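You operate a simulated robot arm through the tools that you are given. There is no shell and no other tool. Be economical: measure what you need, move in short steps, check, and stop when the job is done.

Carry out the task below with a simulated robot arm. There is one attempt and no reset: what you move stays moved.

JOB
Play the disc through the amplifier and start it with the grey remote.
Fine: volume right up; shut the glass door; click play once; leave the remote on the long ottoman.

The check looks at the end state, three seconds after you hand in, the way a careful person would. Anything else that was tipped, shoved, dropped, spilled or broken makes it a failure.

ROBOT AND FRAMES
A 7-joint arm with a two-finger parallel gripper on a trunk, on a base that drives. Base frame: it is fixed to the floor where the robot stands at the start and does not move with it; the origin is under the middle of the robot, x ahead of it, y to its left, z up. Lengths are in mm, angles in rad, forces in N, time in s.
With the tool pointing down near the work surface it reaches from about 220 to 740 mm from the robot's upright axis, wherever it stands. Its first joint turns from -2.897 to 2.897 rad. Places, roughly: amplifier [900, -200, 300]; amplifier switch [900, 0, 300]; amplifier volume knob [700, -300, 300]; disc player [900, -200, 500]; eject button [800, -200, 500]; input dial [500, -800, 700]; left glass door [700, 300, 400]; play button [700, -200, 500]; player on-off button [900, 0, 500]; remote play button [800, -200, 700]; source dial [800, -200, 300]; strip switch [1100, 100, 700]; television on-off button [700, -700, 800]; top of the long ottoman [-1100, 600, 400]. Payload 1.57 kg.
The tool frame sits at the grasp point between the pads (the TCP): z along the fingers, y along the line on which they close. The tips reach 30 mm beyond it. Largest opening 110 mm; finger width 24, thickness 12; the body of the gripper, 48 by 112 mm, starts 78 mm behind the TCP.
Orientation is that of the tool frame in the base frame, as [roll, pitch, yaw] about the fixed x, y, z axes, in that order (R = Rz(yaw) Ry(pitch) Rx(roll)). With the fingers straight down and closing along the base's y, the tool's x points along the base's -x, its y along +y and its z along -z.

CONTROLS
- The arm moves only by the tool drive_tool. Its argument "plan" is a list of rows, each a list of 7 numbers: the shift along the base's x, y, z in mm, then the turn, a rotation vector about the base's x, y, z in rad, then the gripper command, from -1 (fully open) to 1 (shut), values between in proportion. In form: [[x, y, z, wx, wy, wz, grip], ...]. A call has 1 to 12 rows; each row is the pose to reach, as a shift and turn from the pose commanded when the call began. Each row takes 0.2 s and may step no farther than 50 mm and 0.15 rad from the row before; otherwise, or with a gripper value out of range, the whole call is refused. Where a pose cannot be reached the arm comes as near as it can. A force on the tool above 40 N (or 10 N above the force at the start of the call, whichever is more), or a blocked arm, ends the call early, and 0.2 s more pass. The fingers move at their own pace (about 45 mm/s each) and stop on an object; they squeeze with about 43 N. The grip force told is the motor's: it shows also when the fingers shut on nothing. Time passes only in rows, and 0.2 s behind the last, so rows that repeat a pose let the fingers close. It gives the time, the measured TCP pose, the force on the tool (base axes), the opening and the grip force at its end, in the units of the frame above (readings bear some noise), with the torque about the TCP (base axes, N m) and any sound that the robot's microphone picked up.
- Cameras (640 x 400 px; columns grow to the right, rows downward): "scene" is now at [21.1, 158.2, 1405.5]; the picture's right is [0.07, -1.00, 0.00], its down [-0.75, -0.05, -0.66] and it looks along [0.65, 0.05, -0.76] (base axes); focal length 286 px, centre (320, 200). "wrist" rides on the gripper at [70, 16, -141] in the tool frame; the picture's right is [-0.23, 0.97, 0.00], its down [-0.86, -0.20, -0.48] and it looks along [-0.47, -0.11, 0.88] (tool axes); focal length 222 px, centre (320, 200). There is no depth. A picture from a camera that has moved, and an enlarged one, comes with that camera's place and axes in the base frame and with its lens.
- get_image(camera): a new picture of that camera. It takes no simulated time.
- raise_lower(by): slides the trunk up (or, below 0, down) by that many mm; the arm and the scene camera ride with it, the base frame stays. It gives what a move gives, with no picture.
- base_move(legs): drives the robot by 1 to 6 legs, each [ahead, turn to the left] in mm and rad, along the robot's own axes; the way and the turn of a leg run together, so that a leg with both is an arc; at most 1500 mm and 3.142 rad a leg. The arm and the cameras ride along, it lands a little off, and it stops where it bumps. It gives what a move gives.
- pan_tilt(pan, tilt): turns the head with the scene camera to pan (to the left, within 2.705 rad either way) and tilt (down, from -0.506 to 1.204), counted from straight ahead of the robot. It gives what a move gives.
- zoom(camera, box): a new picture of the part [left, top, right, bottom] of that camera's present view, enlarged. It takes no simulated time.
- close_job(): hands the job in; it is judged then, once.

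Work in short steps. Places have to be worked out from the pictures, the camera data and where the tool is seen: move nearer, look again, correct. Check each grasp and each placing, and mend what went wrong. You have 120 turns and 90 pictures in all, those below and enlarged ones among them. Open the gripper and draw the arm clear of the work before you hand the job in, unless the task says otherwise; then end with one line.

The tools are called after "Emit:" by a JSON object that holds its "method" and its "body". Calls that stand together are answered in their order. drive_tool: Moves the arm, as the interface text tells. Its arguments: {"type":"object","properties":{"plan":{"type":"array","items":{"type":"array","items":{"type":"number"}}}},"required":["plan"]} The other tools are called the same way: raise_lower (by) slides the trunk up or down; base_move (legs) drives the base; pan_tilt (pan, tilt) turns the head that bears the scene camera; get_image (camera) takes a picture; zoom (camera, box) takes an enlarged picture of a part of a camera's view; close_job () hands the job in.

At the start:

```text
time_s: 0.0
tcp_pos: [402.7, 124.5, 1035.9]
tcp_rot: [-3.142, 0.0, 3.14]
force: [0.1, -0.1, 0.4]
ft_torque: [0.01, -0.03, -0.01]
grip_width: 109.9
finger_force: 0.1
trunk travel left (down, up): [-346.0, 244.0]
robot x, y, heading: [0.8, -1.7, 0.001]
head pan, tilt: [0.073, 0.857]
```

scene: 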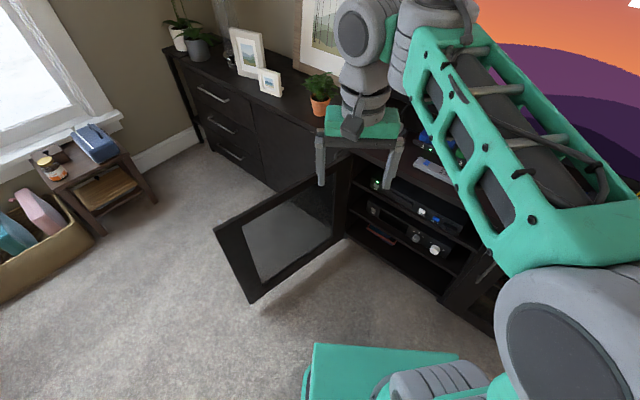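
wrist: 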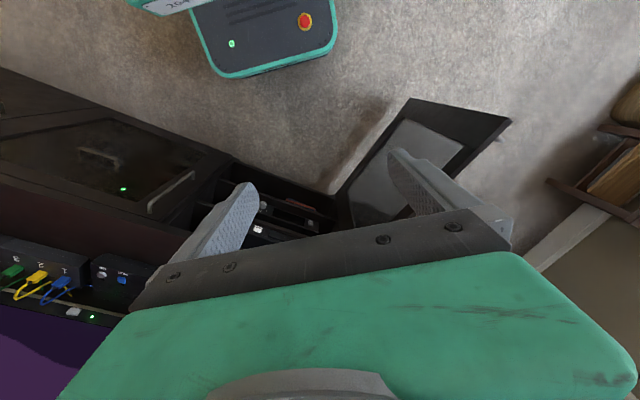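

The arm hides much of the cabinet, so I start by looking around with the head turned and taking enlarged views of the cabinet.

Emit:
{"method": "zoom", "body": {"camera": "scene", "box": [320, 100, 520, 300]}}

Emit:
{"method": "pan_tilt", "body": {"pan": -0.6, "tilt": 0.6}}

Emit:
{"method": "get_image", "body": {"camera": "scene"}}

```text
2.00 times, centred on (420, 200) of scene
camera zoom: at [21.1, 158.2, 1405.5], right [0.07, -1.0, 0.0], down [-0.75, -0.05, -0.66], along [0.65, 0.05, -0.76], focal length 572 px, centre (120, 200)
```

zoom: 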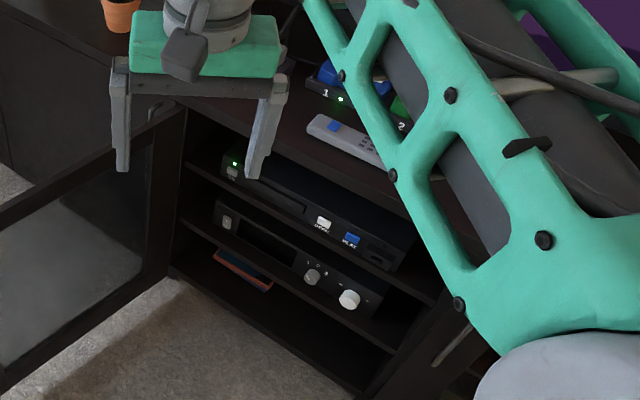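

```text
time_s: 1.1
tcp_pos: [402.8, 123.8, 1037.7]
tcp_rot: [3.141, 0.001, -3.141]
force: [-0.3, -0.3, 1.2]
ft_torque: [-0.03, -0.03, 0.0]
grip_width: 109.7
finger_force: 0.0
trunk travel left (down, up): [-346.0, 244.0]
robot x, y, heading: [-0.2, 3.5, -0.005]
head pan, tilt: [-0.6, 0.6]
```

```text
86 pictures are left
camera scene: at [16.5, 102.7, 1426.9], right [-0.56, -0.83, 0.0], down [-0.47, 0.32, -0.82], along [0.68, -0.47, -0.57], focal length 286 px, centre (320, 200)
```

scene: 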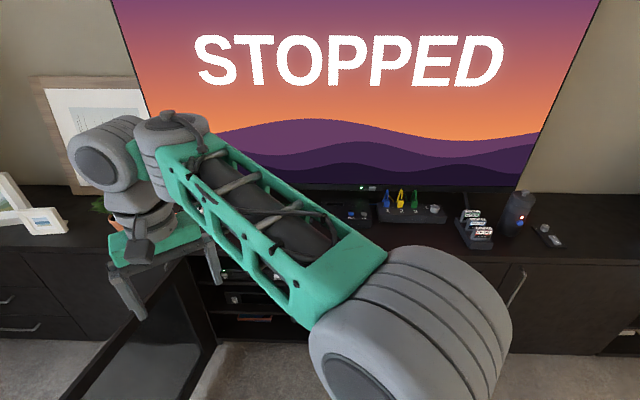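

The TV shows STOPPED. I zoom on the TV-bench top items.

Emit:
{"method": "zoom", "body": {"camera": "scene", "box": [330, 170, 470, 250]}}

Emit:
{"method": "zoom", "body": {"camera": "scene", "box": [440, 170, 600, 270]}}

```text
4.57 times, centred on (400, 210) of scene
camera zoom: at [16.5, 102.7, 1426.9], right [-0.56, -0.83, 0.0], down [-0.47, 0.32, -0.82], along [0.68, -0.47, -0.57], focal length 1306 px, centre (-46, 154)
```

zoom: 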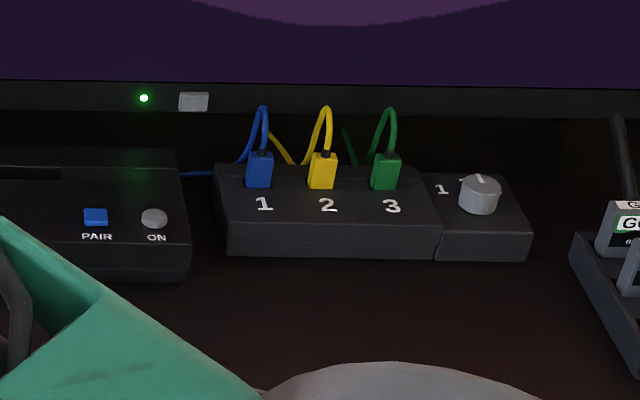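

```text
4.00 times, centred on (520, 220) of scene
camera zoom: at [16.5, 102.7, 1426.9], right [-0.56, -0.83, 0.0], down [-0.47, 0.32, -0.82], along [0.68, -0.47, -0.57], focal length 1143 px, centre (-480, 120)
```

zoom: 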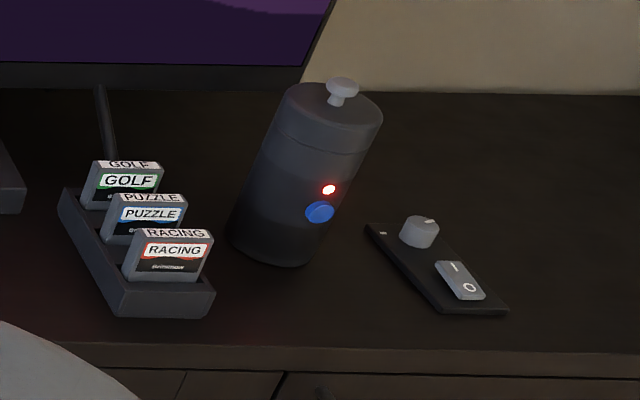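

I swing the arm left to uncover the cabinet, then look at it again.

Emit:
{"method": "drive_tool", "body": {"plan": [[0, 50, 0, 0, 0, 0, -1], [-10, 100, 0, 0, 0, 0, -1], [-25, 150, 0, 0, 0, 0, -1], [-40, 200, 0, 0, 0, 0, -1], [-60, 245, 0, 0, 0, 0, -1], [-80, 290, 0, 0, 0, 0, -1], [-100, 335, 0, 0, 0, 0, -1], [-130, 375, 0, 0, 0, 0, -1], [-160, 410, 0, 0, 0, 0, -1]]}}

Emit:
{"method": "pan_tilt", "body": {"pan": -0.15, "tilt": 0.75}}

Emit:
{"method": "get_image", "body": {"camera": "scene"}}

```text
refused: row 2 steps farther than a row can; nothing moved
```

```text
time_s: 1.9
tcp_pos: [402.4, 124.9, 1037.2]
tcp_rot: [3.141, -0.001, -3.141]
force: [0.1, 0.8, -0.2]
ft_torque: [0.01, -0.01, 0.04]
grip_width: 109.7
finger_force: 0.0
trunk travel left (down, up): [-346.0, 244.0]
robot x, y, heading: [2.0, 1.9, 0.003]
head pan, tilt: [-0.15, 0.75]
```

```text
83 pictures are left
camera scene: at [25.4, 140.1, 1414.1], right [-0.15, -0.99, 0.0], down [-0.67, 0.1, -0.73], along [0.72, -0.11, -0.68], focal length 286 px, centre (320, 200)
```

scene: 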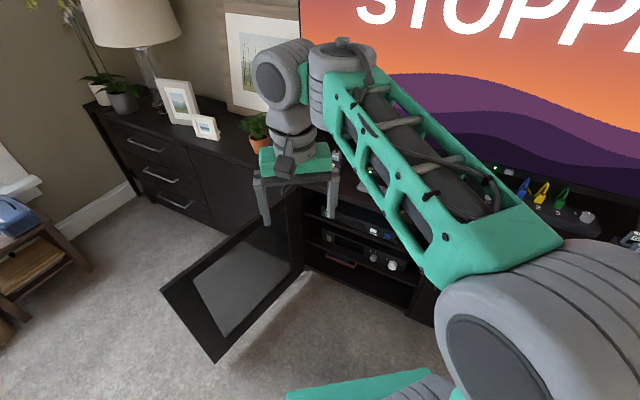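

One row was too long; I repeat with smaller steps.

Emit:
{"method": "drive_tool", "body": {"plan": [[0, 45, 0, 0, 0, 0, -1], [-5, 90, 0, 0, 0, 0, -1], [-15, 135, 0, 0, 0, 0, -1], [-25, 180, 0, 0, 0, 0, -1], [-40, 225, 0, 0, 0, 0, -1], [-60, 265, 0, 0, 0, 0, -1], [-80, 305, 0, 0, 0, 0, -1], [-105, 345, 0, 0, 0, 0, -1], [-135, 380, 0, 0, 0, 0, -1], [-165, 410, 0, 0, 0, 0, -1], [-200, 435, 0, 0, 0, 0, -1]]}}

Emit:
{"method": "get_image", "body": {"camera": "scene"}}

```text
time_s: 4.3
tcp_pos: [202.8, 558.2, 1037.3]
tcp_rot: [-3.141, 0.001, 3.141]
force: [0.2, -0.5, 0.2]
ft_torque: [-0.01, 0.01, -0.01]
grip_width: 109.8
finger_force: 0.2
trunk travel left (down, up): [-346.0, 244.0]
robot x, y, heading: [1.0, 1.4, 0.004]
head pan, tilt: [-0.15, 0.75]
```

```text
82 pictures are left
camera scene: at [25.6, 140.5, 1414.0], right [-0.15, -0.99, 0.0], down [-0.67, 0.1, -0.73], along [0.72, -0.11, -0.68], focal length 286 px, centre (320, 200)
```

scene: 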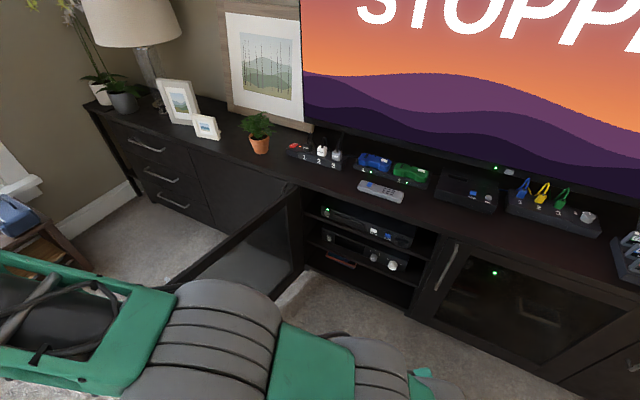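

Now the cabinet is clear; I zoom on the items of interest.

Emit:
{"method": "zoom", "body": {"camera": "scene", "box": [280, 130, 440, 210]}}

Emit:
{"method": "zoom", "body": {"camera": "scene", "box": [300, 195, 430, 285]}}

Emit:
{"method": "zoom", "body": {"camera": "scene", "box": [430, 140, 640, 280]}}

```text
4.00 times, centred on (360, 170) of scene
camera zoom: at [25.6, 140.5, 1414.0], right [-0.15, -0.99, 0.0], down [-0.67, 0.1, -0.73], along [0.72, -0.11, -0.68], focal length 1143 px, centre (160, 320)
```

zoom: 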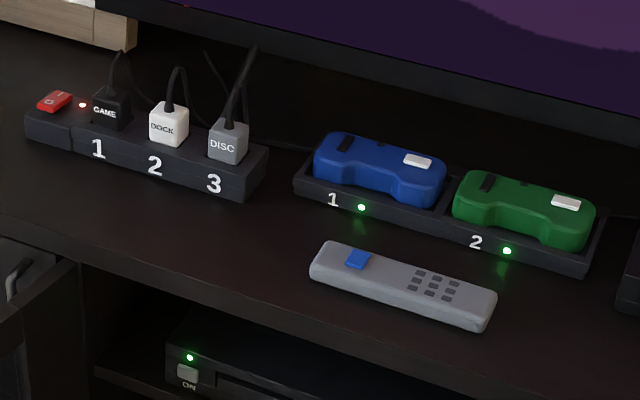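

```text
4.44 times, centred on (365, 240) of scene
camera zoom: at [25.6, 140.5, 1414.0], right [-0.15, -0.99, 0.0], down [-0.67, 0.1, -0.73], along [0.72, -0.11, -0.68], focal length 1270 px, centre (120, 22)
```

zoom: 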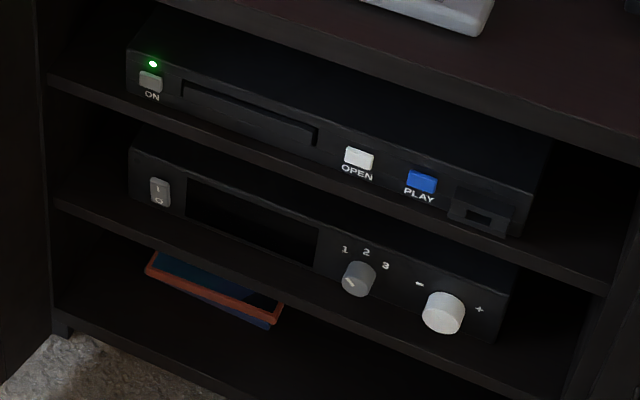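

```text
2.86 times, centred on (535, 210) of scene
camera zoom: at [25.6, 140.5, 1414.0], right [-0.15, -0.99, 0.0], down [-0.67, 0.1, -0.73], along [0.72, -0.11, -0.68], focal length 816 px, centre (-294, 171)
```

zoom: 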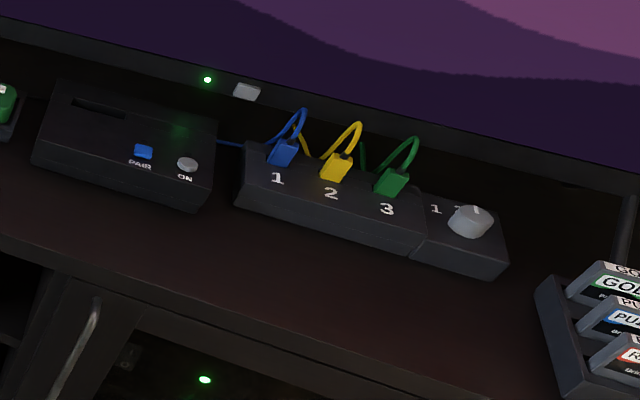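

The player is lit, the amplifier looks dark, and the remote lies on the bench top. I lower the trunk so I can see into the cabinet from lower down and get parallax.

Emit:
{"method": "raise_lower", "body": {"by": -300}}

Emit:
{"method": "get_image", "body": {"camera": "scene"}}

```text
time_s: 7.3
tcp_pos: [203.7, 557.8, 736.7]
tcp_rot: [-3.141, -0.001, 3.141]
force: [-0.7, -0.5, -0.1]
ft_torque: [-0.03, 0.01, 0.0]
grip_width: 110.1
finger_force: 0.1
trunk travel left (down, up): [-46.0, 544.0]
robot x, y, heading: [-2.4, 1.6, 0.0]
head pan, tilt: [-0.15, 0.75]
```

```text
78 pictures are left
camera scene: at [25.4, 140.3, 1114.1], right [-0.15, -0.99, 0.0], down [-0.67, 0.1, -0.73], along [0.72, -0.11, -0.68], focal length 286 px, centre (320, 200)
```

scene: 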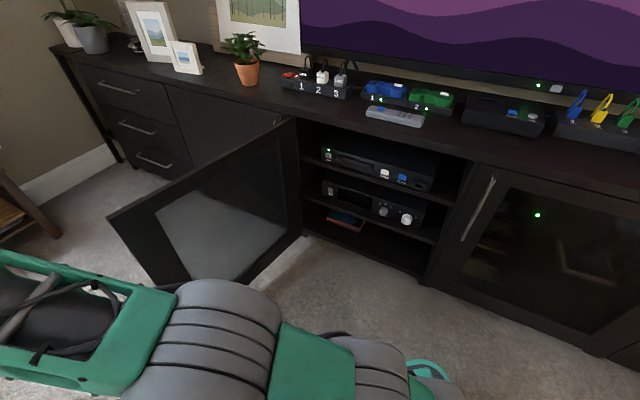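

Emit:
{"method": "zoom", "body": {"camera": "scene", "box": [290, 130, 450, 240]}}

Emit:
{"method": "zoom", "body": {"camera": "scene", "box": [370, 190, 440, 235]}}

```text
3.64 times, centred on (370, 185) of scene
camera zoom: at [25.4, 140.3, 1114.1], right [-0.15, -0.99, 0.0], down [-0.67, 0.1, -0.73], along [0.72, -0.11, -0.68], focal length 1039 px, centre (138, 254)
```

zoom: 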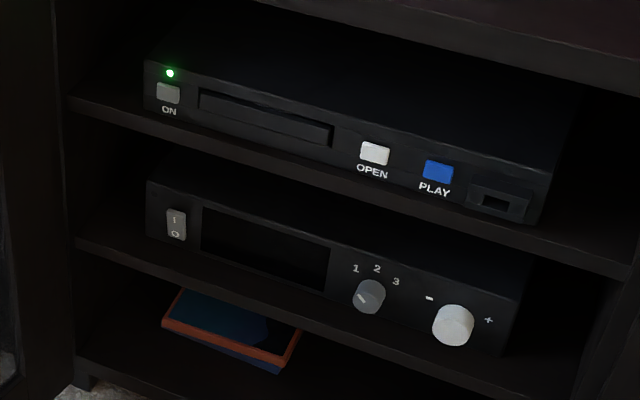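

```text
8.89 times, centred on (405, 212) of scene
camera zoom: at [25.4, 140.3, 1114.1], right [-0.15, -0.99, 0.0], down [-0.67, 0.1, -0.73], along [0.72, -0.11, -0.68], focal length 2540 px, centre (-436, 89)
```

zoom: 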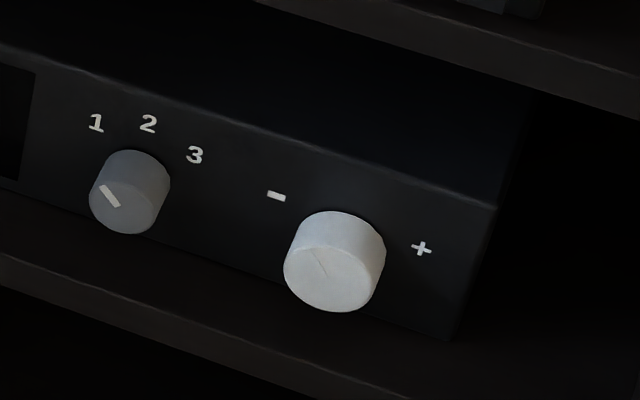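

From the two heights I find the cabinet is turned: its front faces the robot along heading about -0.62. Player buttons are at about (717,-242,524) (play), knob (704,-295,326), dial (756,-221,326), amp switch (895,-37,330); the open door reaches to about (498,511) with its top at 690. I raise a bit, bring the arm back in front, and then drive square to the cabinet.

Emit:
{"method": "raise_lower", "body": {"by": 120}}

Emit:
{"method": "drive_tool", "body": {"plan": [[35, -25, 0, 0, 0, 0, 0], [65, -55, 0, 0, 0, 0, 0], [95, -90, 0, 0, 0, 0, 1], [120, -130, 0, 0, 0, 0, 1], [140, -170, 0, 0, 0, 0, 1], [160, -210, 0, 0, 0, 0, 1], [175, -255, 0, 0, 0, 0, 1], [185, -300, 0, 0, 0, 0, 1], [195, -345, 0, 0, 0, 0, 1], [200, -390, 0, 0, 0, 0, 1], [200, -435, 0, 0, 0, 0, 1], [200, -480, 0, 0, 0, 0, 1]]}}

Emit:
{"method": "base_move", "body": {"legs": [[0, 0.413], [290, 0], [0, -1.031]]}}

Emit:
{"method": "pan_tilt", "body": {"pan": 0.0, "tilt": 0.85}}

Emit:
{"method": "get_image", "body": {"camera": "scene"}}

```text
time_s: 8.8
tcp_pos: [202.2, 557.0, 856.8]
tcp_rot: [-3.14, 0.0, 3.141]
force: [-0.5, 0.4, 0.0]
ft_torque: [0.01, -0.02, -0.02]
grip_width: 110.0
finger_force: 0.1
trunk travel left (down, up): [-166.0, 424.0]
robot x, y, heading: [-1.1, 3.7, -0.0]
head pan, tilt: [-0.15, 0.75]
```

```text
time_s: 11.4
tcp_pos: [400.6, 76.1, 857.7]
tcp_rot: [3.141, 0.0, -3.14]
force: [-0.4, 0.1, -0.2]
ft_torque: [0.01, -0.02, 0.0]
grip_width: 0.2
finger_force: 21.1
trunk travel left (down, up): [-166.0, 424.0]
robot x, y, heading: [2.2, 1.6, 0.0]
head pan, tilt: [-0.15, 0.75]
```

```text
time_s: 17.3
tcp_pos: [638.4, -51.3, 857.2]
tcp_rot: [-3.142, -0.001, 2.534]
force: [0.8, 0.2, 0.0]
ft_torque: [-0.01, 0.0, 0.04]
grip_width: 0.0
finger_force: 21.8
trunk travel left (down, up): [-166.0, 424.0]
robot x, y, heading: [268.1, 116.1, -0.61]
head pan, tilt: [-0.15, 0.75]
```

```text
time_s: 18.0
tcp_pos: [637.8, -49.1, 856.8]
tcp_rot: [-3.141, 0.0, 2.536]
force: [-0.2, 0.5, -0.2]
ft_torque: [0.0, -0.03, 0.0]
grip_width: 0.0
finger_force: 21.1
trunk travel left (down, up): [-166.0, 424.0]
robot x, y, heading: [266.4, 116.6, -0.603]
head pan, tilt: [0.0, 0.85]
```

```text
75 pictures are left
camera scene: at [371.4, 230.4, 1226.1], right [-0.57, -0.82, 0.0], down [-0.62, 0.43, -0.66], along [0.54, -0.38, -0.75], focal length 286 px, centre (320, 200)
```

scene: 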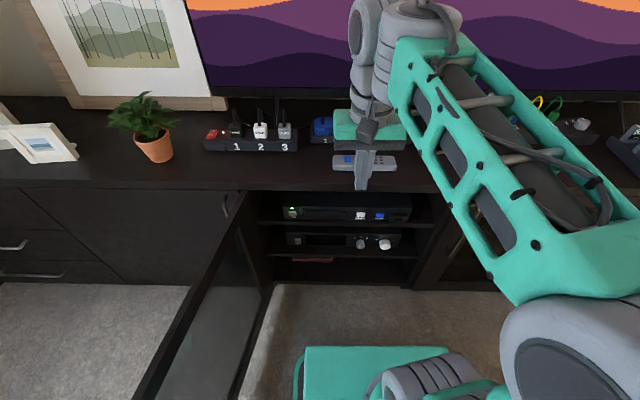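

The robot is square to the cabinet. Now I pitch the tool in place so it points at the cabinet.

Emit:
{"method": "drive_tool", "body": {"plan": [[0, 0, 0, -0.0814, -0.1174, 0, 1], [0, 0, 0, -0.1628, -0.2348, 0, 1], [0, 0, 0, -0.2442, -0.3521, 0, 1], [0, 0, 0, -0.3256, -0.4695, 0, 1], [0, 0, 0, -0.407, -0.5869, 0, 1], [0, 0, 0, -0.4884, -0.7043, 0, 1], [0, 0, 0, -0.5698, -0.8217, 0, 1], [0, 0, 0, -0.6512, -0.9391, 0, 1], [0, 0, 0, -0.7326, -1.0564, 0, 1], [0, 0, 0, -0.814, -1.1738, 0, 1], [0, 0, 0, -0.8954, -1.2912, 0, 1]]}}

Emit:
{"method": "get_image", "body": {"camera": "scene"}}

Emit:
{"method": "get_image", "body": {"camera": "wrist"}}

```text
time_s: 20.4
tcp_pos: [637.5, -50.7, 856.3]
tcp_rot: [0.766, 1.568, 0.16]
force: [-0.4, 0.1, 0.9]
ft_torque: [-0.01, 0.0, -0.04]
grip_width: 0.1
finger_force: 21.0
trunk travel left (down, up): [-166.0, 424.0]
robot x, y, heading: [262.1, 118.2, -0.608]
head pan, tilt: [0.0, 0.85]
```

```text
74 pictures are left
camera scene: at [371.2, 230.4, 1226.0], right [-0.57, -0.82, 0.0], down [-0.62, 0.43, -0.66], along [0.54, -0.38, -0.75], focal length 286 px, centre (320, 200)
```

scene: 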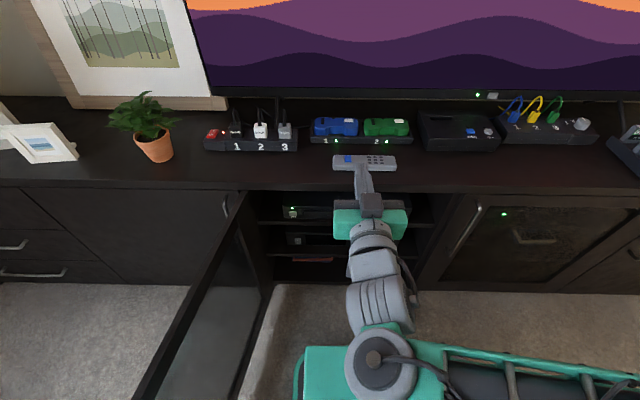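

```text
73 pictures are left
camera wrist: at [529.4, 44.9, 787.2], right [0.55, 0.8, 0.23], down [-0.51, 0.11, 0.85], along [0.66, -0.59, 0.47], focal length 222 px, centre (320, 200)
```

wrist: 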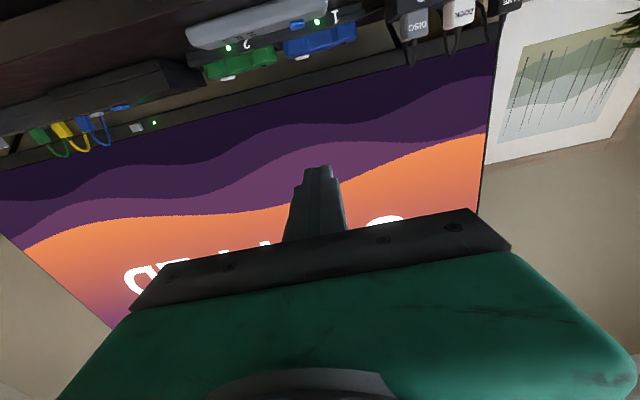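

The tool now points at the cabinet. I lower the trunk fully and bring the tool down toward amplifier height, staying outside the cabinet and shifting left toward the amp switch.

Emit:
{"method": "raise_lower", "body": {"by": -160}}

Emit:
{"method": "drive_tool", "body": {"plan": [[0, 0, -45, 0, 0, 0, 1], [0, 0, -90, 0, 0, 0, 1], [0, 0, -135, 0, 0, 0, 1], [0, 0, -180, 0, 0, 0, 1], [0, 0, -225, 0, 0, 0, 1], [0, 0, -270, 0, 0, 0, 1], [10, 15, -310, 0, 0, 0, 1], [25, 35, -340, 0, 0, 0, 1]]}}

Emit:
{"method": "get_image", "body": {"camera": "scene"}}

```text
time_s: 22.2
tcp_pos: [636.8, -48.7, 697.1]
tcp_rot: [1.277, 1.571, 0.672]
force: [1.1, 0.4, -0.9]
ft_torque: [0.0, -0.03, 0.0]
grip_width: 0.0
finger_force: 21.0
trunk travel left (down, up): [-6.0, 584.0]
robot x, y, heading: [264.9, 118.9, -0.606]
head pan, tilt: [0.0, 0.85]
```

```text
time_s: 23.1
tcp_pos: [668.7, -22.5, 617.8]
tcp_rot: [1.335, 1.351, 0.729]
force: [-0.8, -0.1, -0.1]
ft_torque: [0.02, 0.0, 0.01]
grip_width: 0.0
finger_force: 21.4
trunk travel left (down, up): [-6.0, 584.0]
robot x, y, heading: [261.6, 118.4, -0.607]
head pan, tilt: [0.0, 0.85]
stopped in row 4: the arm was blocked; the commanded pose is now the measured one
```

```text
72 pictures are left
camera scene: at [371.4, 230.5, 1066.0], right [-0.57, -0.82, 0.0], down [-0.62, 0.43, -0.66], along [0.54, -0.38, -0.75], focal length 286 px, centre (320, 200)
```

scene: 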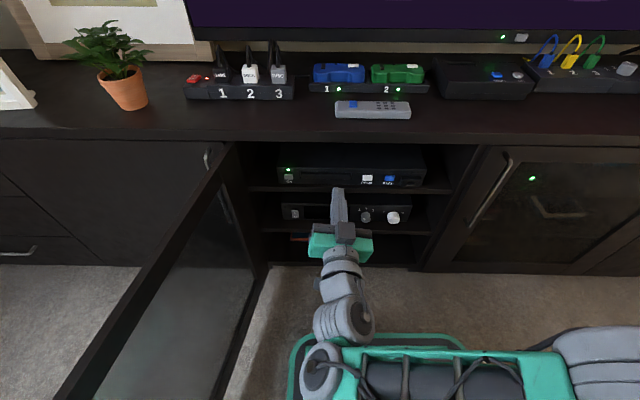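

The forearm met the robot's own base, so I need more distance. I raise the tool a bit, back the base off by 160 mm, and then extend.

Emit:
{"method": "drive_tool", "body": {"plan": [[-10, -10, 40, 0, 0, 0, 1], [-20, -15, 70, -0.07, -0.1, 0, 1], [-20, -15, 90, -0.12, -0.18, 0, 1]]}}

Emit:
{"method": "base_move", "body": {"legs": [[-170, 0]]}}

Emit:
{"method": "drive_tool", "body": {"plan": [[38, -26, 0, 0, 0, 0, 1], [76, -52, 0, 0, 0, 0, 1], [110, -76, 0, 0, 0, 0, 1], [110, -76, -45, 0, 0, 0, 1], [110, -76, -90, 0, 0, 0, 1], [110, -76, -135, 0, 0, 0, 1], [110, -76, -180, 0, 0, 0, 1]]}}

Emit:
{"method": "get_image", "body": {"camera": "scene"}}

```text
time_s: 23.9
tcp_pos: [651.2, -40.0, 711.2]
tcp_rot: [0.682, 1.221, 0.1]
force: [0.7, 0.7, 0.4]
ft_torque: [-0.01, -0.02, -0.02]
grip_width: 0.0
finger_force: 21.2
out of reach, approached as far as the arm can: row 3
trunk travel left (down, up): [-6.0, 584.0]
robot x, y, heading: [261.3, 117.7, -0.608]
head pan, tilt: [0.0, 0.85]
```

```text
time_s: 25.3
tcp_pos: [509.7, 57.5, 711.1]
tcp_rot: [0.683, 1.221, 0.099]
force: [-0.7, -0.4, -0.4]
ft_torque: [0.0, 0.0, 0.0]
grip_width: 0.0
finger_force: 21.0
trunk travel left (down, up): [-6.0, 584.0]
robot x, y, heading: [124.5, 216.8, -0.606]
head pan, tilt: [0.0, 0.85]
```

```text
time_s: 26.9
tcp_pos: [630.2, -27.8, 545.4]
tcp_rot: [0.693, 1.228, 0.112]
force: [0.7, 0.0, -0.3]
ft_torque: [0.02, 0.0, 0.05]
grip_width: 0.0
finger_force: 21.3
out of reach, approached as far as the arm can: row 7
trunk travel left (down, up): [-6.0, 584.0]
robot x, y, heading: [123.7, 216.1, -0.608]
head pan, tilt: [0.0, 0.85]
```

```text
71 pictures are left
camera scene: at [231.8, 327.4, 1066.1], right [-0.57, -0.82, 0.0], down [-0.62, 0.43, -0.66], along [0.54, -0.38, -0.75], focal length 286 px, centre (320, 200)
```

scene: 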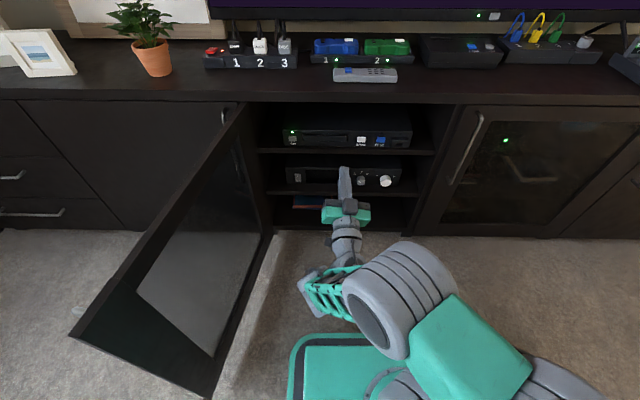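

The tool points about 15° upward; I pitch it down past level while extending and lowering.

Emit:
{"method": "drive_tool", "body": {"plan": [[20, -14, 0, 0.057, 0.082, 0, 1], [40, -28, 0, 0.114, 0.164, 0, 1], [55, -38, -20, 0.17, 0.246, 0, 1], [55, -38, -60, 0.205, 0.296, 0, 1], [55, -38, -100, 0.205, 0.296, 0, 1], [55, -38, -140, 0.205, 0.296, 0, 1], [55, -38, -180, 0.205, 0.296, 0, 1]]}}

Emit:
{"method": "get_image", "body": {"camera": "scene"}}

```text
time_s: 28.5
tcp_pos: [687.2, -65.5, 365.7]
tcp_rot: [1.957, 1.33, 1.334]
force: [0.6, -0.5, 0.1]
ft_torque: [-0.01, 0.01, -0.01]
grip_width: 0.4
finger_force: 21.0
trunk travel left (down, up): [-6.0, 584.0]
robot x, y, heading: [124.0, 211.8, -0.606]
head pan, tilt: [0.0, 0.85]
```

```text
70 pictures are left
camera scene: at [231.8, 327.4, 1066.1], right [-0.57, -0.82, 0.0], down [-0.62, 0.43, -0.66], along [0.54, -0.38, -0.75], focal length 286 px, centre (320, 200)
```

scene: 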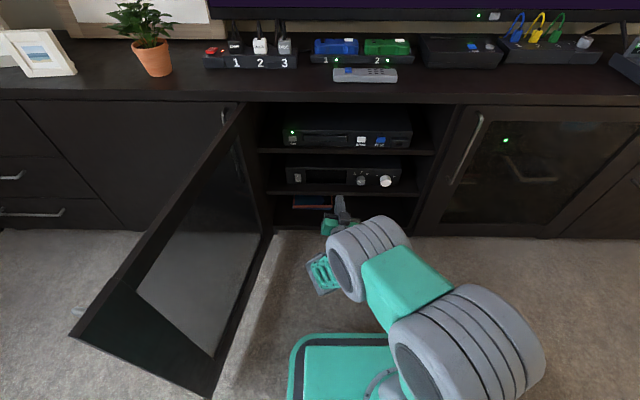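

Tool is level at z 366. I zoom on the amplifier and check the wrist view.

Emit:
{"method": "zoom", "body": {"camera": "scene", "box": [270, 155, 420, 245]}}

Emit:
{"method": "get_image", "body": {"camera": "wrist"}}

```text
4.27 times, centred on (345, 200) of scene
camera zoom: at [231.8, 327.4, 1066.1], right [-0.57, -0.82, 0.0], down [-0.62, 0.43, -0.66], along [0.54, -0.38, -0.75], focal length 1219 px, centre (213, 200)
```

zoom: 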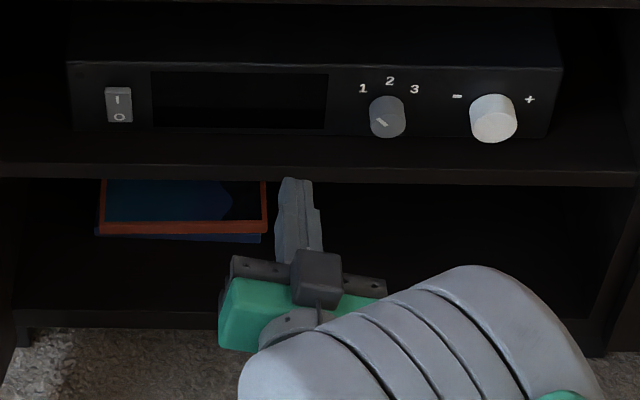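

```text
68 pictures are left
camera wrist: at [583.7, 44.5, 314.9], right [0.55, 0.71, 0.44], down [-0.55, -0.08, 0.83], along [0.63, -0.7, 0.35], focal length 222 px, centre (320, 200)
```

wrist: 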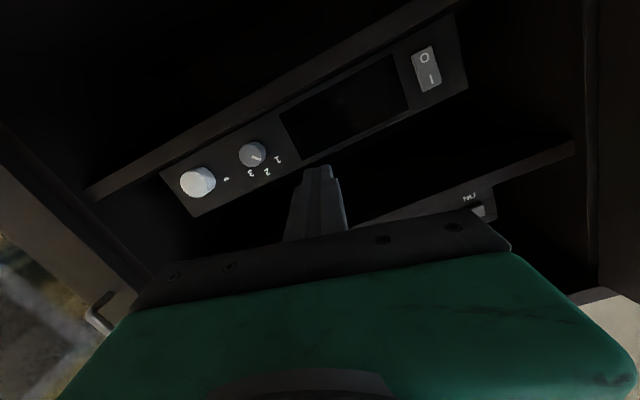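

Source dial points at 1 and the amp rocker is up at about (894,-37), with its "I" at z≈345. I move to a pre-press pose 40 mm short of it, yawed slightly left to keep the body off the cabinet side.

Emit:
{"method": "drive_tool", "body": {"plan": [[30, 30, -5, 0, 0, 0.06, 1], [60, 55, -10, 0, 0, 0.12, 1], [95, 70, -14, 0, 0, 0.18, 1], [125, 70, -17, 0, 0, 0.25, 1], [147, 61, -17, 0, 0, 0.25, 1]]}}

Emit:
{"method": "zoom", "body": {"camera": "scene", "box": [250, 140, 370, 220]}}

Emit:
{"method": "get_image", "body": {"camera": "wrist"}}

```text
time_s: 29.7
tcp_pos: [835.1, -4.1, 348.7]
tcp_rot: [1.964, 1.33, 1.592]
force: [-0.3, -0.4, -1.2]
ft_torque: [-0.02, -0.01, -0.03]
grip_width: 0.0
finger_force: 21.3
trunk travel left (down, up): [-6.0, 584.0]
robot x, y, heading: [123.6, 208.4, -0.609]
head pan, tilt: [0.0, 0.85]
```

```text
5.00 times, centred on (310, 180) of scene
camera zoom: at [232.0, 327.4, 1066.0], right [-0.57, -0.82, 0.0], down [-0.62, 0.43, -0.66], along [0.54, -0.38, -0.75], focal length 1429 px, centre (370, 300)
```

zoom: 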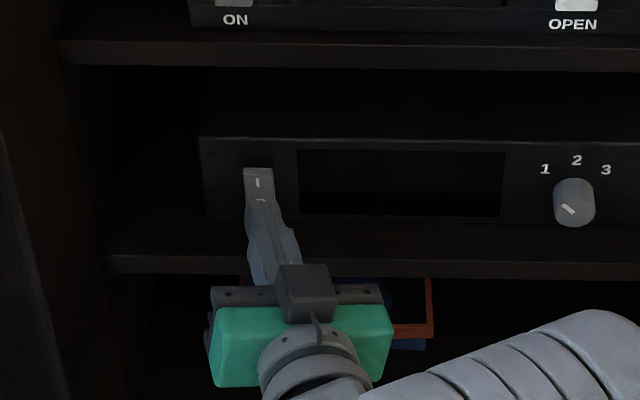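

```text
66 pictures are left
camera wrist: at [707.3, 76.2, 297.9], right [0.36, 0.83, 0.44], down [-0.51, -0.22, 0.83], along [0.78, -0.52, 0.35], focal length 222 px, centre (320, 200)
```

wrist: 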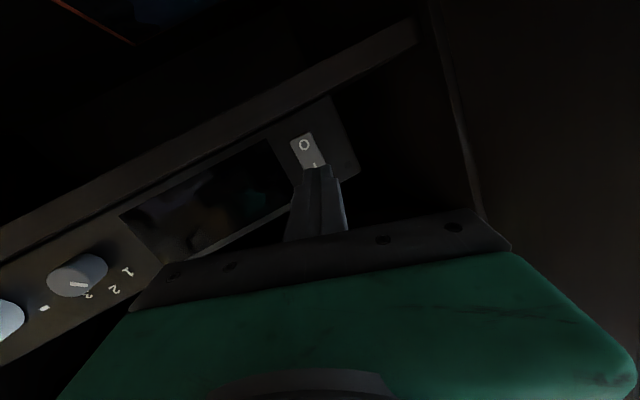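

Alignment looks right; I raise 6 mm and press forward gently along the cabinet normal.

Emit:
{"method": "drive_tool", "body": {"plan": [[8, -6, 6, 0, 0, 0, 1], [16, -11, 6, 0, 0, 0, 1], [23, -16, 6, 0, 0, 0, 1], [27, -19, 6, 0, 0, 0, 1], [30, -21, 6, 0, 0, 0, 1], [32.8, -22.9, 6, 0, 0, 0, 1]]}}

Emit:
{"method": "zoom", "body": {"camera": "scene", "box": [250, 140, 370, 220]}}

```text
time_s: 30.8
tcp_pos: [859.1, -24.2, 353.6]
tcp_rot: [1.968, 1.332, 1.597]
force: [-20.5, 6.6, 11.3]
ft_torque: [-0.06, 0.07, -0.18]
grip_width: 0.0
finger_force: 21.4
trunk travel left (down, up): [-6.0, 584.0]
robot x, y, heading: [123.4, 214.3, -0.605]
head pan, tilt: [0.0, 0.85]
heard: click
stopped in row 5: the force on the tool passed its limit at 50 N (the readings are from after the stop); the commanded pose is now the measured one
```

```text
5.00 times, centred on (310, 180) of scene
camera zoom: at [230.0, 328.3, 1066.3], right [-0.57, -0.82, 0.0], down [-0.62, 0.43, -0.66], along [0.54, -0.38, -0.75], focal length 1429 px, centre (370, 300)
```

zoom: 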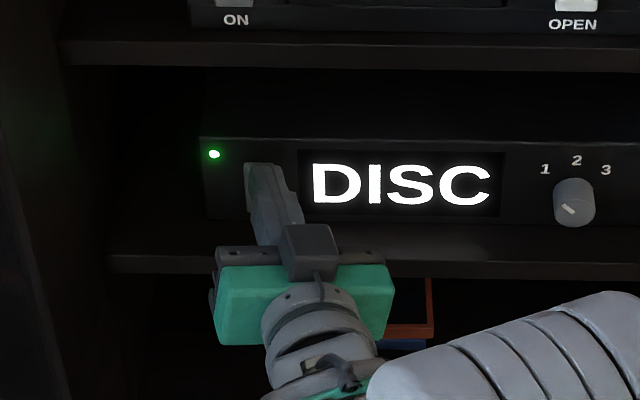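

The amp is on and shows DISC, so the source is right and the dial stays. I retract and move to the volume knob, opening the fingers to about 64 mm.

Emit:
{"method": "drive_tool", "body": {"plan": [[-33, 23, 0, 0, 0, 0, 1], [-60, 42, 0, 0, 0, 0, -0.16], [-80, 2, -4, 0, 0, -0.04, -0.16], [-101, -39, -8, 0, 0, -0.08, -0.16], [-121, -79, -12, 0, 0, -0.12, -0.16], [-142, -119, -16, 0, 0, -0.16, -0.16], [-162, -160, -20, 0, 0, -0.2, -0.16], [-182, -200, -24, 0, 0, -0.23, -0.16], [-203, -240, -28, 0, 0, -0.25, -0.16]]}}

Emit:
{"method": "zoom", "body": {"camera": "scene", "box": [310, 140, 430, 220]}}

Emit:
{"method": "get_image", "body": {"camera": "wrist"}}

```text
time_s: 32.8
tcp_pos: [655.3, -262.9, 324.5]
tcp_rot: [1.981, 1.329, 1.36]
force: [-0.2, 0.2, 0.0]
ft_torque: [0.0, 0.0, -0.03]
grip_width: 63.9
finger_force: 0.0
trunk travel left (down, up): [-6.0, 584.0]
robot x, y, heading: [124.3, 214.5, -0.612]
head pan, tilt: [0.0, 0.85]
```

```text
5.00 times, centred on (370, 180) of scene
camera zoom: at [231.5, 327.7, 1066.0], right [-0.57, -0.82, 0.0], down [-0.62, 0.43, -0.66], along [0.54, -0.38, -0.75], focal length 1429 px, centre (70, 300)
```

zoom: 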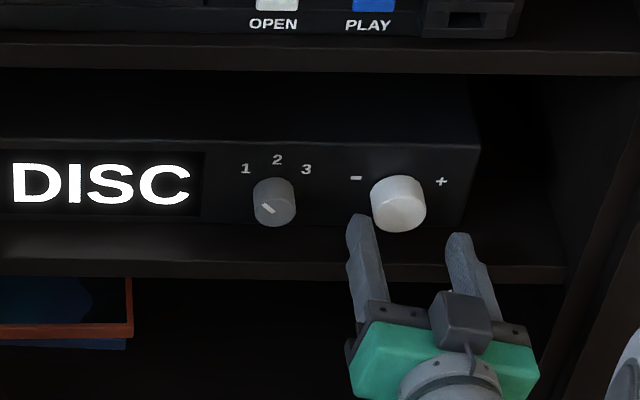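

```text
63 pictures are left
camera wrist: at [552.1, -153.5, 273.8], right [0.55, 0.71, 0.43], down [-0.55, -0.08, 0.83], along [0.63, -0.7, 0.35], focal length 222 px, centre (320, 200)
```

wrist: 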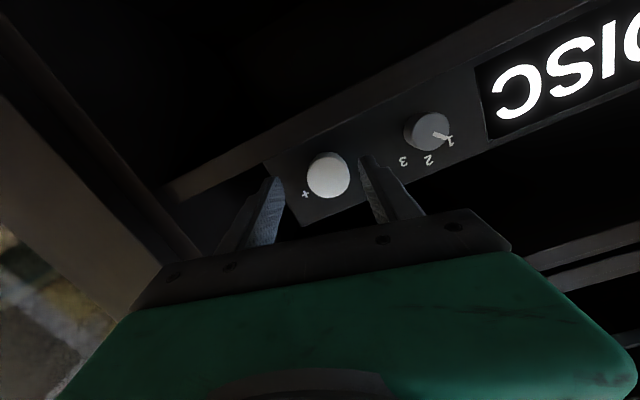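

I zoom on the knob through the wrist camera to see its pointer.

Emit:
{"method": "zoom", "body": {"camera": "wrist", "box": [270, 110, 470, 235]}}

Emit:
{"method": "zoom", "body": {"camera": "scene", "box": [375, 170, 403, 190]}}

```text
3.20 times, centred on (370, 172) of wrist
camera zoom: at [552.1, -153.5, 273.8], right [0.55, 0.71, 0.43], down [-0.55, -0.08, 0.83], along [0.63, -0.7, 0.35], focal length 711 px, centre (160, 288)
```

zoom: 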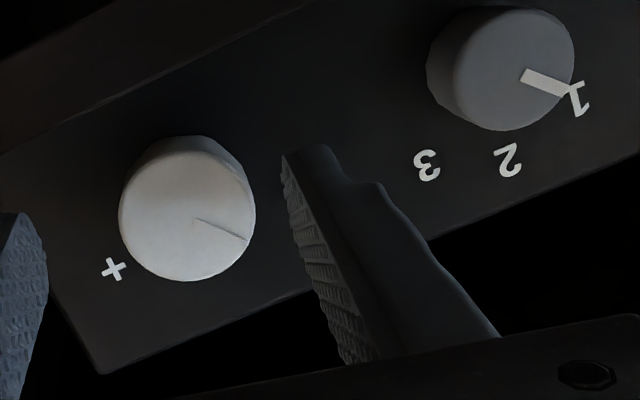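

```text
16.00 times, centred on (389, 180) of scene
camera zoom: at [231.5, 327.7, 1066.0], right [-0.57, -0.82, 0.0], down [-0.62, 0.43, -0.66], along [0.54, -0.38, -0.75], focal length 4572 px, centre (-784, 520)
```

zoom: 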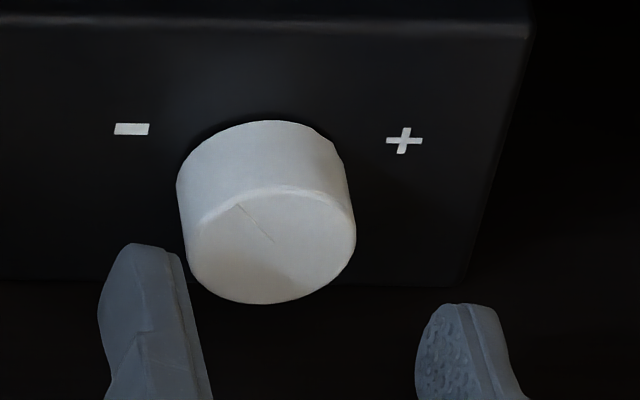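

The pointer is at upper-left (minus side). I level the tool, then roll counter-clockwise so I have range to turn clockwise.

Emit:
{"method": "drive_tool", "body": {"plan": [[0, 0, 2, -0.051, -0.074, 0, -0.16]]}}

Emit:
{"method": "drive_tool", "body": {"plan": [[0, 0, 0, -0.11, 0.077, 0, -0.16], [0, 0, 0, -0.22, 0.153, 0, -0.16], [0, 0, 0, -0.33, 0.23, 0, -0.16], [0, 0, 0, -0.44, 0.307, 0, -0.16], [0, 0, 0, -0.55, 0.384, 0, -0.16], [0, 0, 0, -0.66, 0.46, 0, -0.16], [0, 0, 0, -0.74, 0.516, 0, -0.16]]}}

Emit:
{"method": "zoom", "body": {"camera": "scene", "box": [310, 140, 430, 220]}}

Emit:
{"method": "get_image", "body": {"camera": "wrist"}}

```text
time_s: 33.2
tcp_pos: [657.0, -262.6, 326.7]
tcp_rot: [1.591, 1.347, 0.98]
force: [0.6, -0.5, 0.9]
ft_torque: [0.0, 0.01, -0.01]
grip_width: 63.7
finger_force: 0.1
trunk travel left (down, up): [-6.0, 584.0]
robot x, y, heading: [125.0, 212.2, -0.609]
head pan, tilt: [0.0, 0.85]
```

```text
time_s: 34.8
tcp_pos: [655.8, -263.7, 327.2]
tcp_rot: [-1.575, 0.888, -2.186]
force: [-0.3, -0.8, 0.4]
ft_torque: [-0.03, 0.0, -0.02]
grip_width: 63.7
finger_force: 0.0
trunk travel left (down, up): [-6.0, 584.0]
robot x, y, heading: [127.5, 211.9, -0.611]
head pan, tilt: [0.0, 0.85]
```

```text
5.00 times, centred on (370, 180) of scene
camera zoom: at [231.5, 327.6, 1066.0], right [-0.57, -0.82, 0.0], down [-0.62, 0.43, -0.66], along [0.54, -0.38, -0.75], focal length 1429 px, centre (70, 300)
```

zoom: 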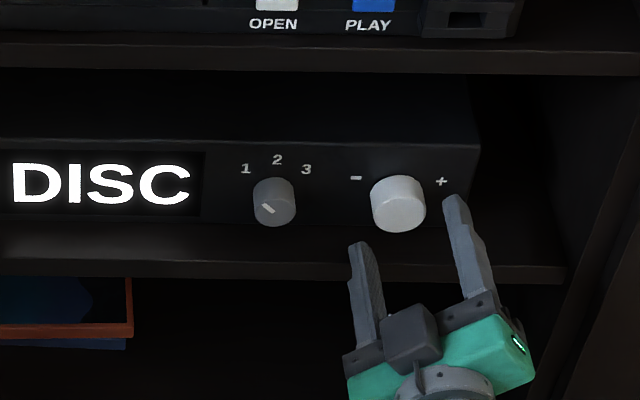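

```text
59 pictures are left
camera wrist: at [522.0, -207.5, 262.5], right [0.52, 0.74, -0.44], down [-0.17, 0.59, 0.79], along [0.84, -0.34, 0.43], focal length 222 px, centre (320, 200)
```

wrist: 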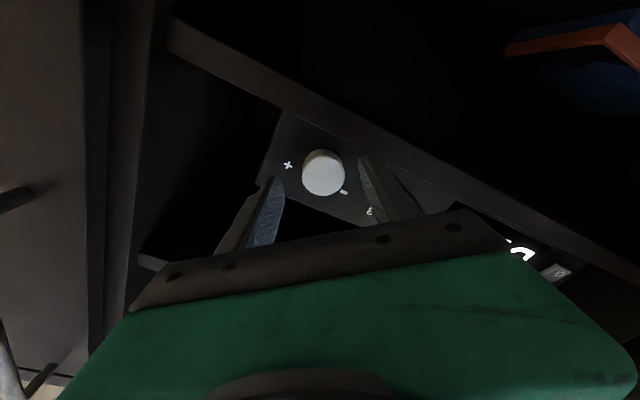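

Fingers straddle the knob. I advance about 38 mm and close gently.

Emit:
{"method": "drive_tool", "body": {"plan": [[12, -8.4, 1, 0, 0, 0, -0.16], [24, -16.7, 1, 0, 0, 0, -0.16], [32, -22.3, 1, 0, 0, 0, -0.16], [32, -22.3, 1, 0, 0, 0, 0.1], [32, -22.3, 1, 0, 0, 0, 0.4], [32, -22.3, 1, 0, 0, 0, 0.4]]}}

Emit:
{"method": "zoom", "body": {"camera": "scene", "box": [350, 150, 425, 200]}}

```text
time_s: 35.6
tcp_pos: [682.9, -280.5, 326.0]
tcp_rot: [-1.571, 0.892, -2.187]
force: [-15.2, 15.2, 11.6]
ft_torque: [-0.69, -0.33, -0.68]
grip_width: 65.7
finger_force: 1.4
trunk travel left (down, up): [-6.0, 584.0]
robot x, y, heading: [124.0, 211.9, -0.609]
head pan, tilt: [0.0, 0.85]
stopped in row 3: the force on the tool passed its limit at 65 N (the readings are from after the stop); the commanded pose is now the measured one
```

```text
8.00 times, centred on (388, 175) of scene
camera zoom: at [230.0, 329.0, 1066.3], right [-0.57, -0.82, 0.0], down [-0.62, 0.43, -0.66], along [0.54, -0.38, -0.75], focal length 2286 px, centre (-220, 400)
```

zoom: 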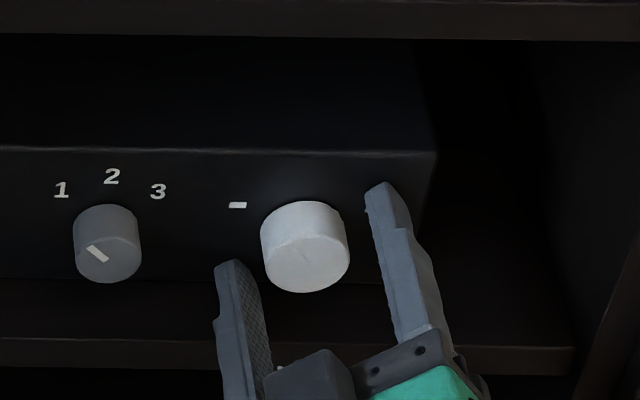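

The right fingertip touched the panel. I back off 3 mm and close on the knob.

Emit:
{"method": "drive_tool", "body": {"plan": [[-2.5, 1.7, 0, 0, 0, 0, -0.16], [-2.5, 1.7, 0, 0, 0, 0, 0.1], [-2.5, 1.7, 0, 0, 0, 0, 0.25], [-2.5, 1.7, 0, 0, 0, 0, 0.35], [-2.5, 1.7, 0, 0, 0, 0, 0.45], [-2.5, 1.7, 0, 0, 0, 0, 0.45]]}}

Emit:
{"method": "zoom", "body": {"camera": "scene", "box": [350, 150, 425, 200]}}

```text
time_s: 37.0
tcp_pos: [680.2, -278.9, 323.8]
tcp_rot: [-1.58, 0.892, -2.193]
force: [3.0, -2.1, -3.2]
ft_torque: [-0.18, -0.25, -0.59]
grip_width: 38.1
finger_force: 35.9
trunk travel left (down, up): [-6.0, 584.0]
robot x, y, heading: [124.9, 215.3, -0.603]
head pan, tilt: [0.0, 0.85]
```

```text
8.00 times, centred on (388, 175) of scene
camera zoom: at [231.5, 327.6, 1066.0], right [-0.57, -0.82, 0.0], down [-0.62, 0.43, -0.66], along [0.54, -0.38, -0.75], focal length 2286 px, centre (-220, 400)
```

zoom: 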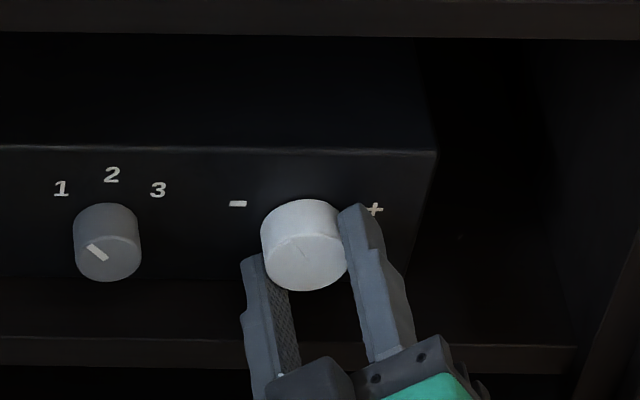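

The knob is gripped (38 mm). I turn clockwise about its axis.

Emit:
{"method": "drive_tool", "body": {"plan": [[0, 0, 0, 0.115, -0.08, 0, 0.45], [0, 0, 0, 0.23, -0.16, 0, 0.45], [0, 0, 0, 0.345, -0.24, 0, 0.45], [0, 0, 0, 0.46, -0.32, 0, 0.45], [0, 0, 0, 0.575, -0.4, 0, 0.45], [0, 0, 0, 0.69, -0.48, 0, 0.45], [0, 0, 0, 0.805, -0.56, 0, 0.45], [0, 0, 0, 0.92, -0.64, 0, 0.45], [0, 0, 0, 1.035, -0.72, 0, 0.45], [0, 0, 0, 1.15, -0.8, 0, 0.45]]}}

Emit:
{"method": "zoom", "body": {"camera": "scene", "box": [350, 150, 425, 200]}}

```text
time_s: 38.6
tcp_pos: [683.2, -276.0, 322.4]
tcp_rot: [1.615, 1.27, 1.013]
force: [6.5, 3.7, 0.4]
ft_torque: [0.47, 0.72, -0.38]
grip_width: 37.9
finger_force: 44.2
trunk travel left (down, up): [-6.0, 584.0]
robot x, y, heading: [121.4, 212.9, -0.599]
head pan, tilt: [0.0, 0.85]
stopped in row 8: the force on the tool passed its limit at 41 N (the readings are from after the stop); the commanded pose is now the measured one
```

```text
8.00 times, centred on (388, 175) of scene
camera zoom: at [230.4, 328.9, 1066.2], right [-0.56, -0.83, 0.0], down [-0.62, 0.42, -0.66], along [0.55, -0.37, -0.75], focal length 2286 px, centre (-220, 400)
```

zoom: 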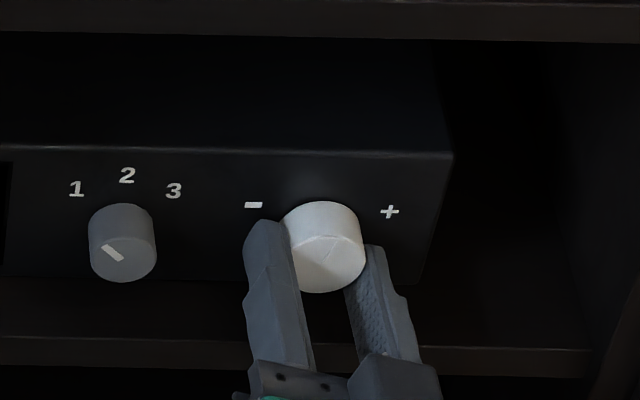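

It turned about 1 rad before side forces built up. I release to relax, and look at the pointer.

Emit:
{"method": "drive_tool", "body": {"plan": [[0, 0, 0, 0, 0, 0, 0], [0, 0, 0, 0, 0, 0, -0.1], [0, 0, 0, 0, 0, 0, -0.1]]}}

Emit:
{"method": "zoom", "body": {"camera": "scene", "box": [372, 165, 402, 185]}}

Emit:
{"method": "zoom", "body": {"camera": "wrist", "box": [230, 100, 430, 225]}}

```text
time_s: 39.4
tcp_pos: [682.9, -276.7, 324.0]
tcp_rot: [1.611, 1.271, 1.01]
force: [0.9, -0.9, -0.7]
ft_torque: [0.02, 0.02, 0.01]
grip_width: 60.4
finger_force: 0.1
trunk travel left (down, up): [-6.0, 584.0]
robot x, y, heading: [122.9, 212.7, -0.603]
head pan, tilt: [0.0, 0.85]
```

```text
16.00 times, centred on (387, 175) of scene
camera zoom: at [230.5, 328.6, 1066.0], right [-0.57, -0.82, 0.0], down [-0.62, 0.42, -0.66], along [0.54, -0.37, -0.75], focal length 4572 px, centre (-752, 600)
```

zoom: 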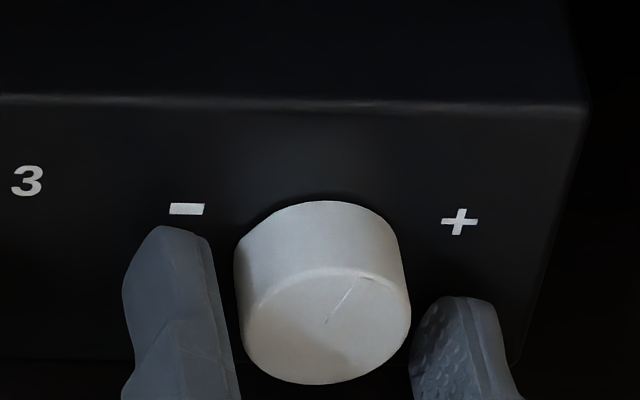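

```text
3.20 times, centred on (330, 162) of wrist
camera zoom: at [584.7, -165.4, 263.2], right [0.49, 0.71, 0.5], down [-0.64, -0.1, 0.76], along [0.59, -0.7, 0.4], focal length 711 px, centre (288, 320)
```

zoom: 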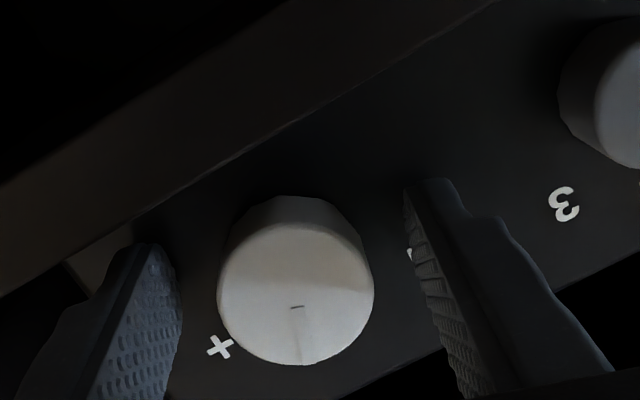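

Pointer is now at about +30°; the "+" lies further round. I roll back with the fingers open around the knob, regrip, and turn again.

Emit:
{"method": "drive_tool", "body": {"plan": [[-1, 0.7, 1, -0.115, 0.08, 0, -0.1], [-1, 0.7, 1, -0.23, 0.16, 0, -0.1], [-1, 0.7, 1, -0.345, 0.24, 0, -0.1], [-1, 0.7, 1, -0.46, 0.32, 0, -0.1], [-1, 0.7, 1, -0.575, 0.4, 0, -0.1], [-1, 0.7, 1, -0.69, 0.48, 0, -0.1], [-1, 0.7, 1, -0.805, 0.56, 0, -0.1], [-1, 0.7, 1, -0.805, 0.56, 0, 0.2], [-1, 0.7, 1, -0.805, 0.56, 0, 0.35], [-1, 0.7, 1, -0.805, 0.56, 0, 0.42], [-1, 0.7, 1, -0.805, 0.56, 0, 0.42]]}}

Emit:
{"method": "drive_tool", "body": {"plan": [[0, 0, 0, 0.1, -0.07, 0, 0.42], [0, 0, 0, 0.2, -0.14, 0, 0.42], [0, 0, 0, 0.3, -0.21, 0, 0.42], [0, 0, 0, 0.4, -0.28, 0, 0.42], [0, 0, 0, 0.5, -0.35, 0, 0.42], [0, 0, 0, 0.6, -0.42, 0, 0.42], [0, 0, 0, 0.7, -0.49, 0, 0.42], [0, 0, 0, 0.8, -0.56, 0, 0.42]]}}

Emit:
{"method": "zoom", "body": {"camera": "scene", "box": [350, 150, 425, 200]}}

```text
time_s: 41.8
tcp_pos: [683.6, -277.0, 326.3]
tcp_rot: [-1.587, 0.889, -2.202]
force: [-7.0, -7.5, 5.9]
ft_torque: [-0.05, -0.17, -0.36]
grip_width: 41.9
finger_force: 5.7
trunk travel left (down, up): [-6.0, 584.0]
robot x, y, heading: [122.3, 212.7, -0.603]
head pan, tilt: [0.0, 0.85]
```

```text
time_s: 43.6
tcp_pos: [680.8, -275.2, 322.8]
tcp_rot: [1.606, 1.273, 1.003]
force: [-4.2, -6.1, 2.2]
ft_torque: [-0.1, -0.06, -0.26]
grip_width: 37.9
finger_force: 7.9
trunk travel left (down, up): [-6.0, 584.0]
robot x, y, heading: [122.3, 213.6, -0.6]
head pan, tilt: [0.0, 0.85]
```

```text
8.00 times, centred on (388, 175) of scene
camera zoom: at [230.1, 328.6, 1066.0], right [-0.56, -0.83, 0.0], down [-0.62, 0.42, -0.66], along [0.54, -0.37, -0.75], focal length 2286 px, centre (-220, 400)
```

zoom: 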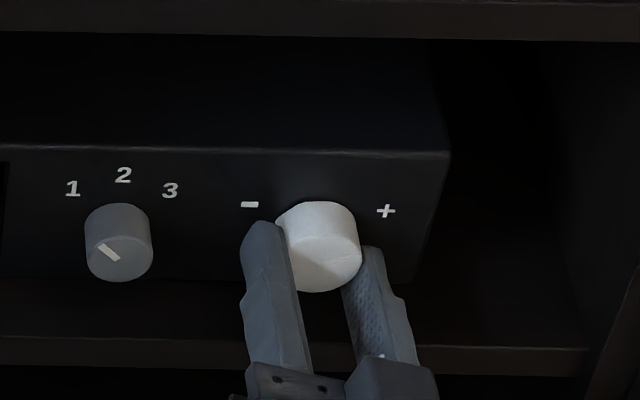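

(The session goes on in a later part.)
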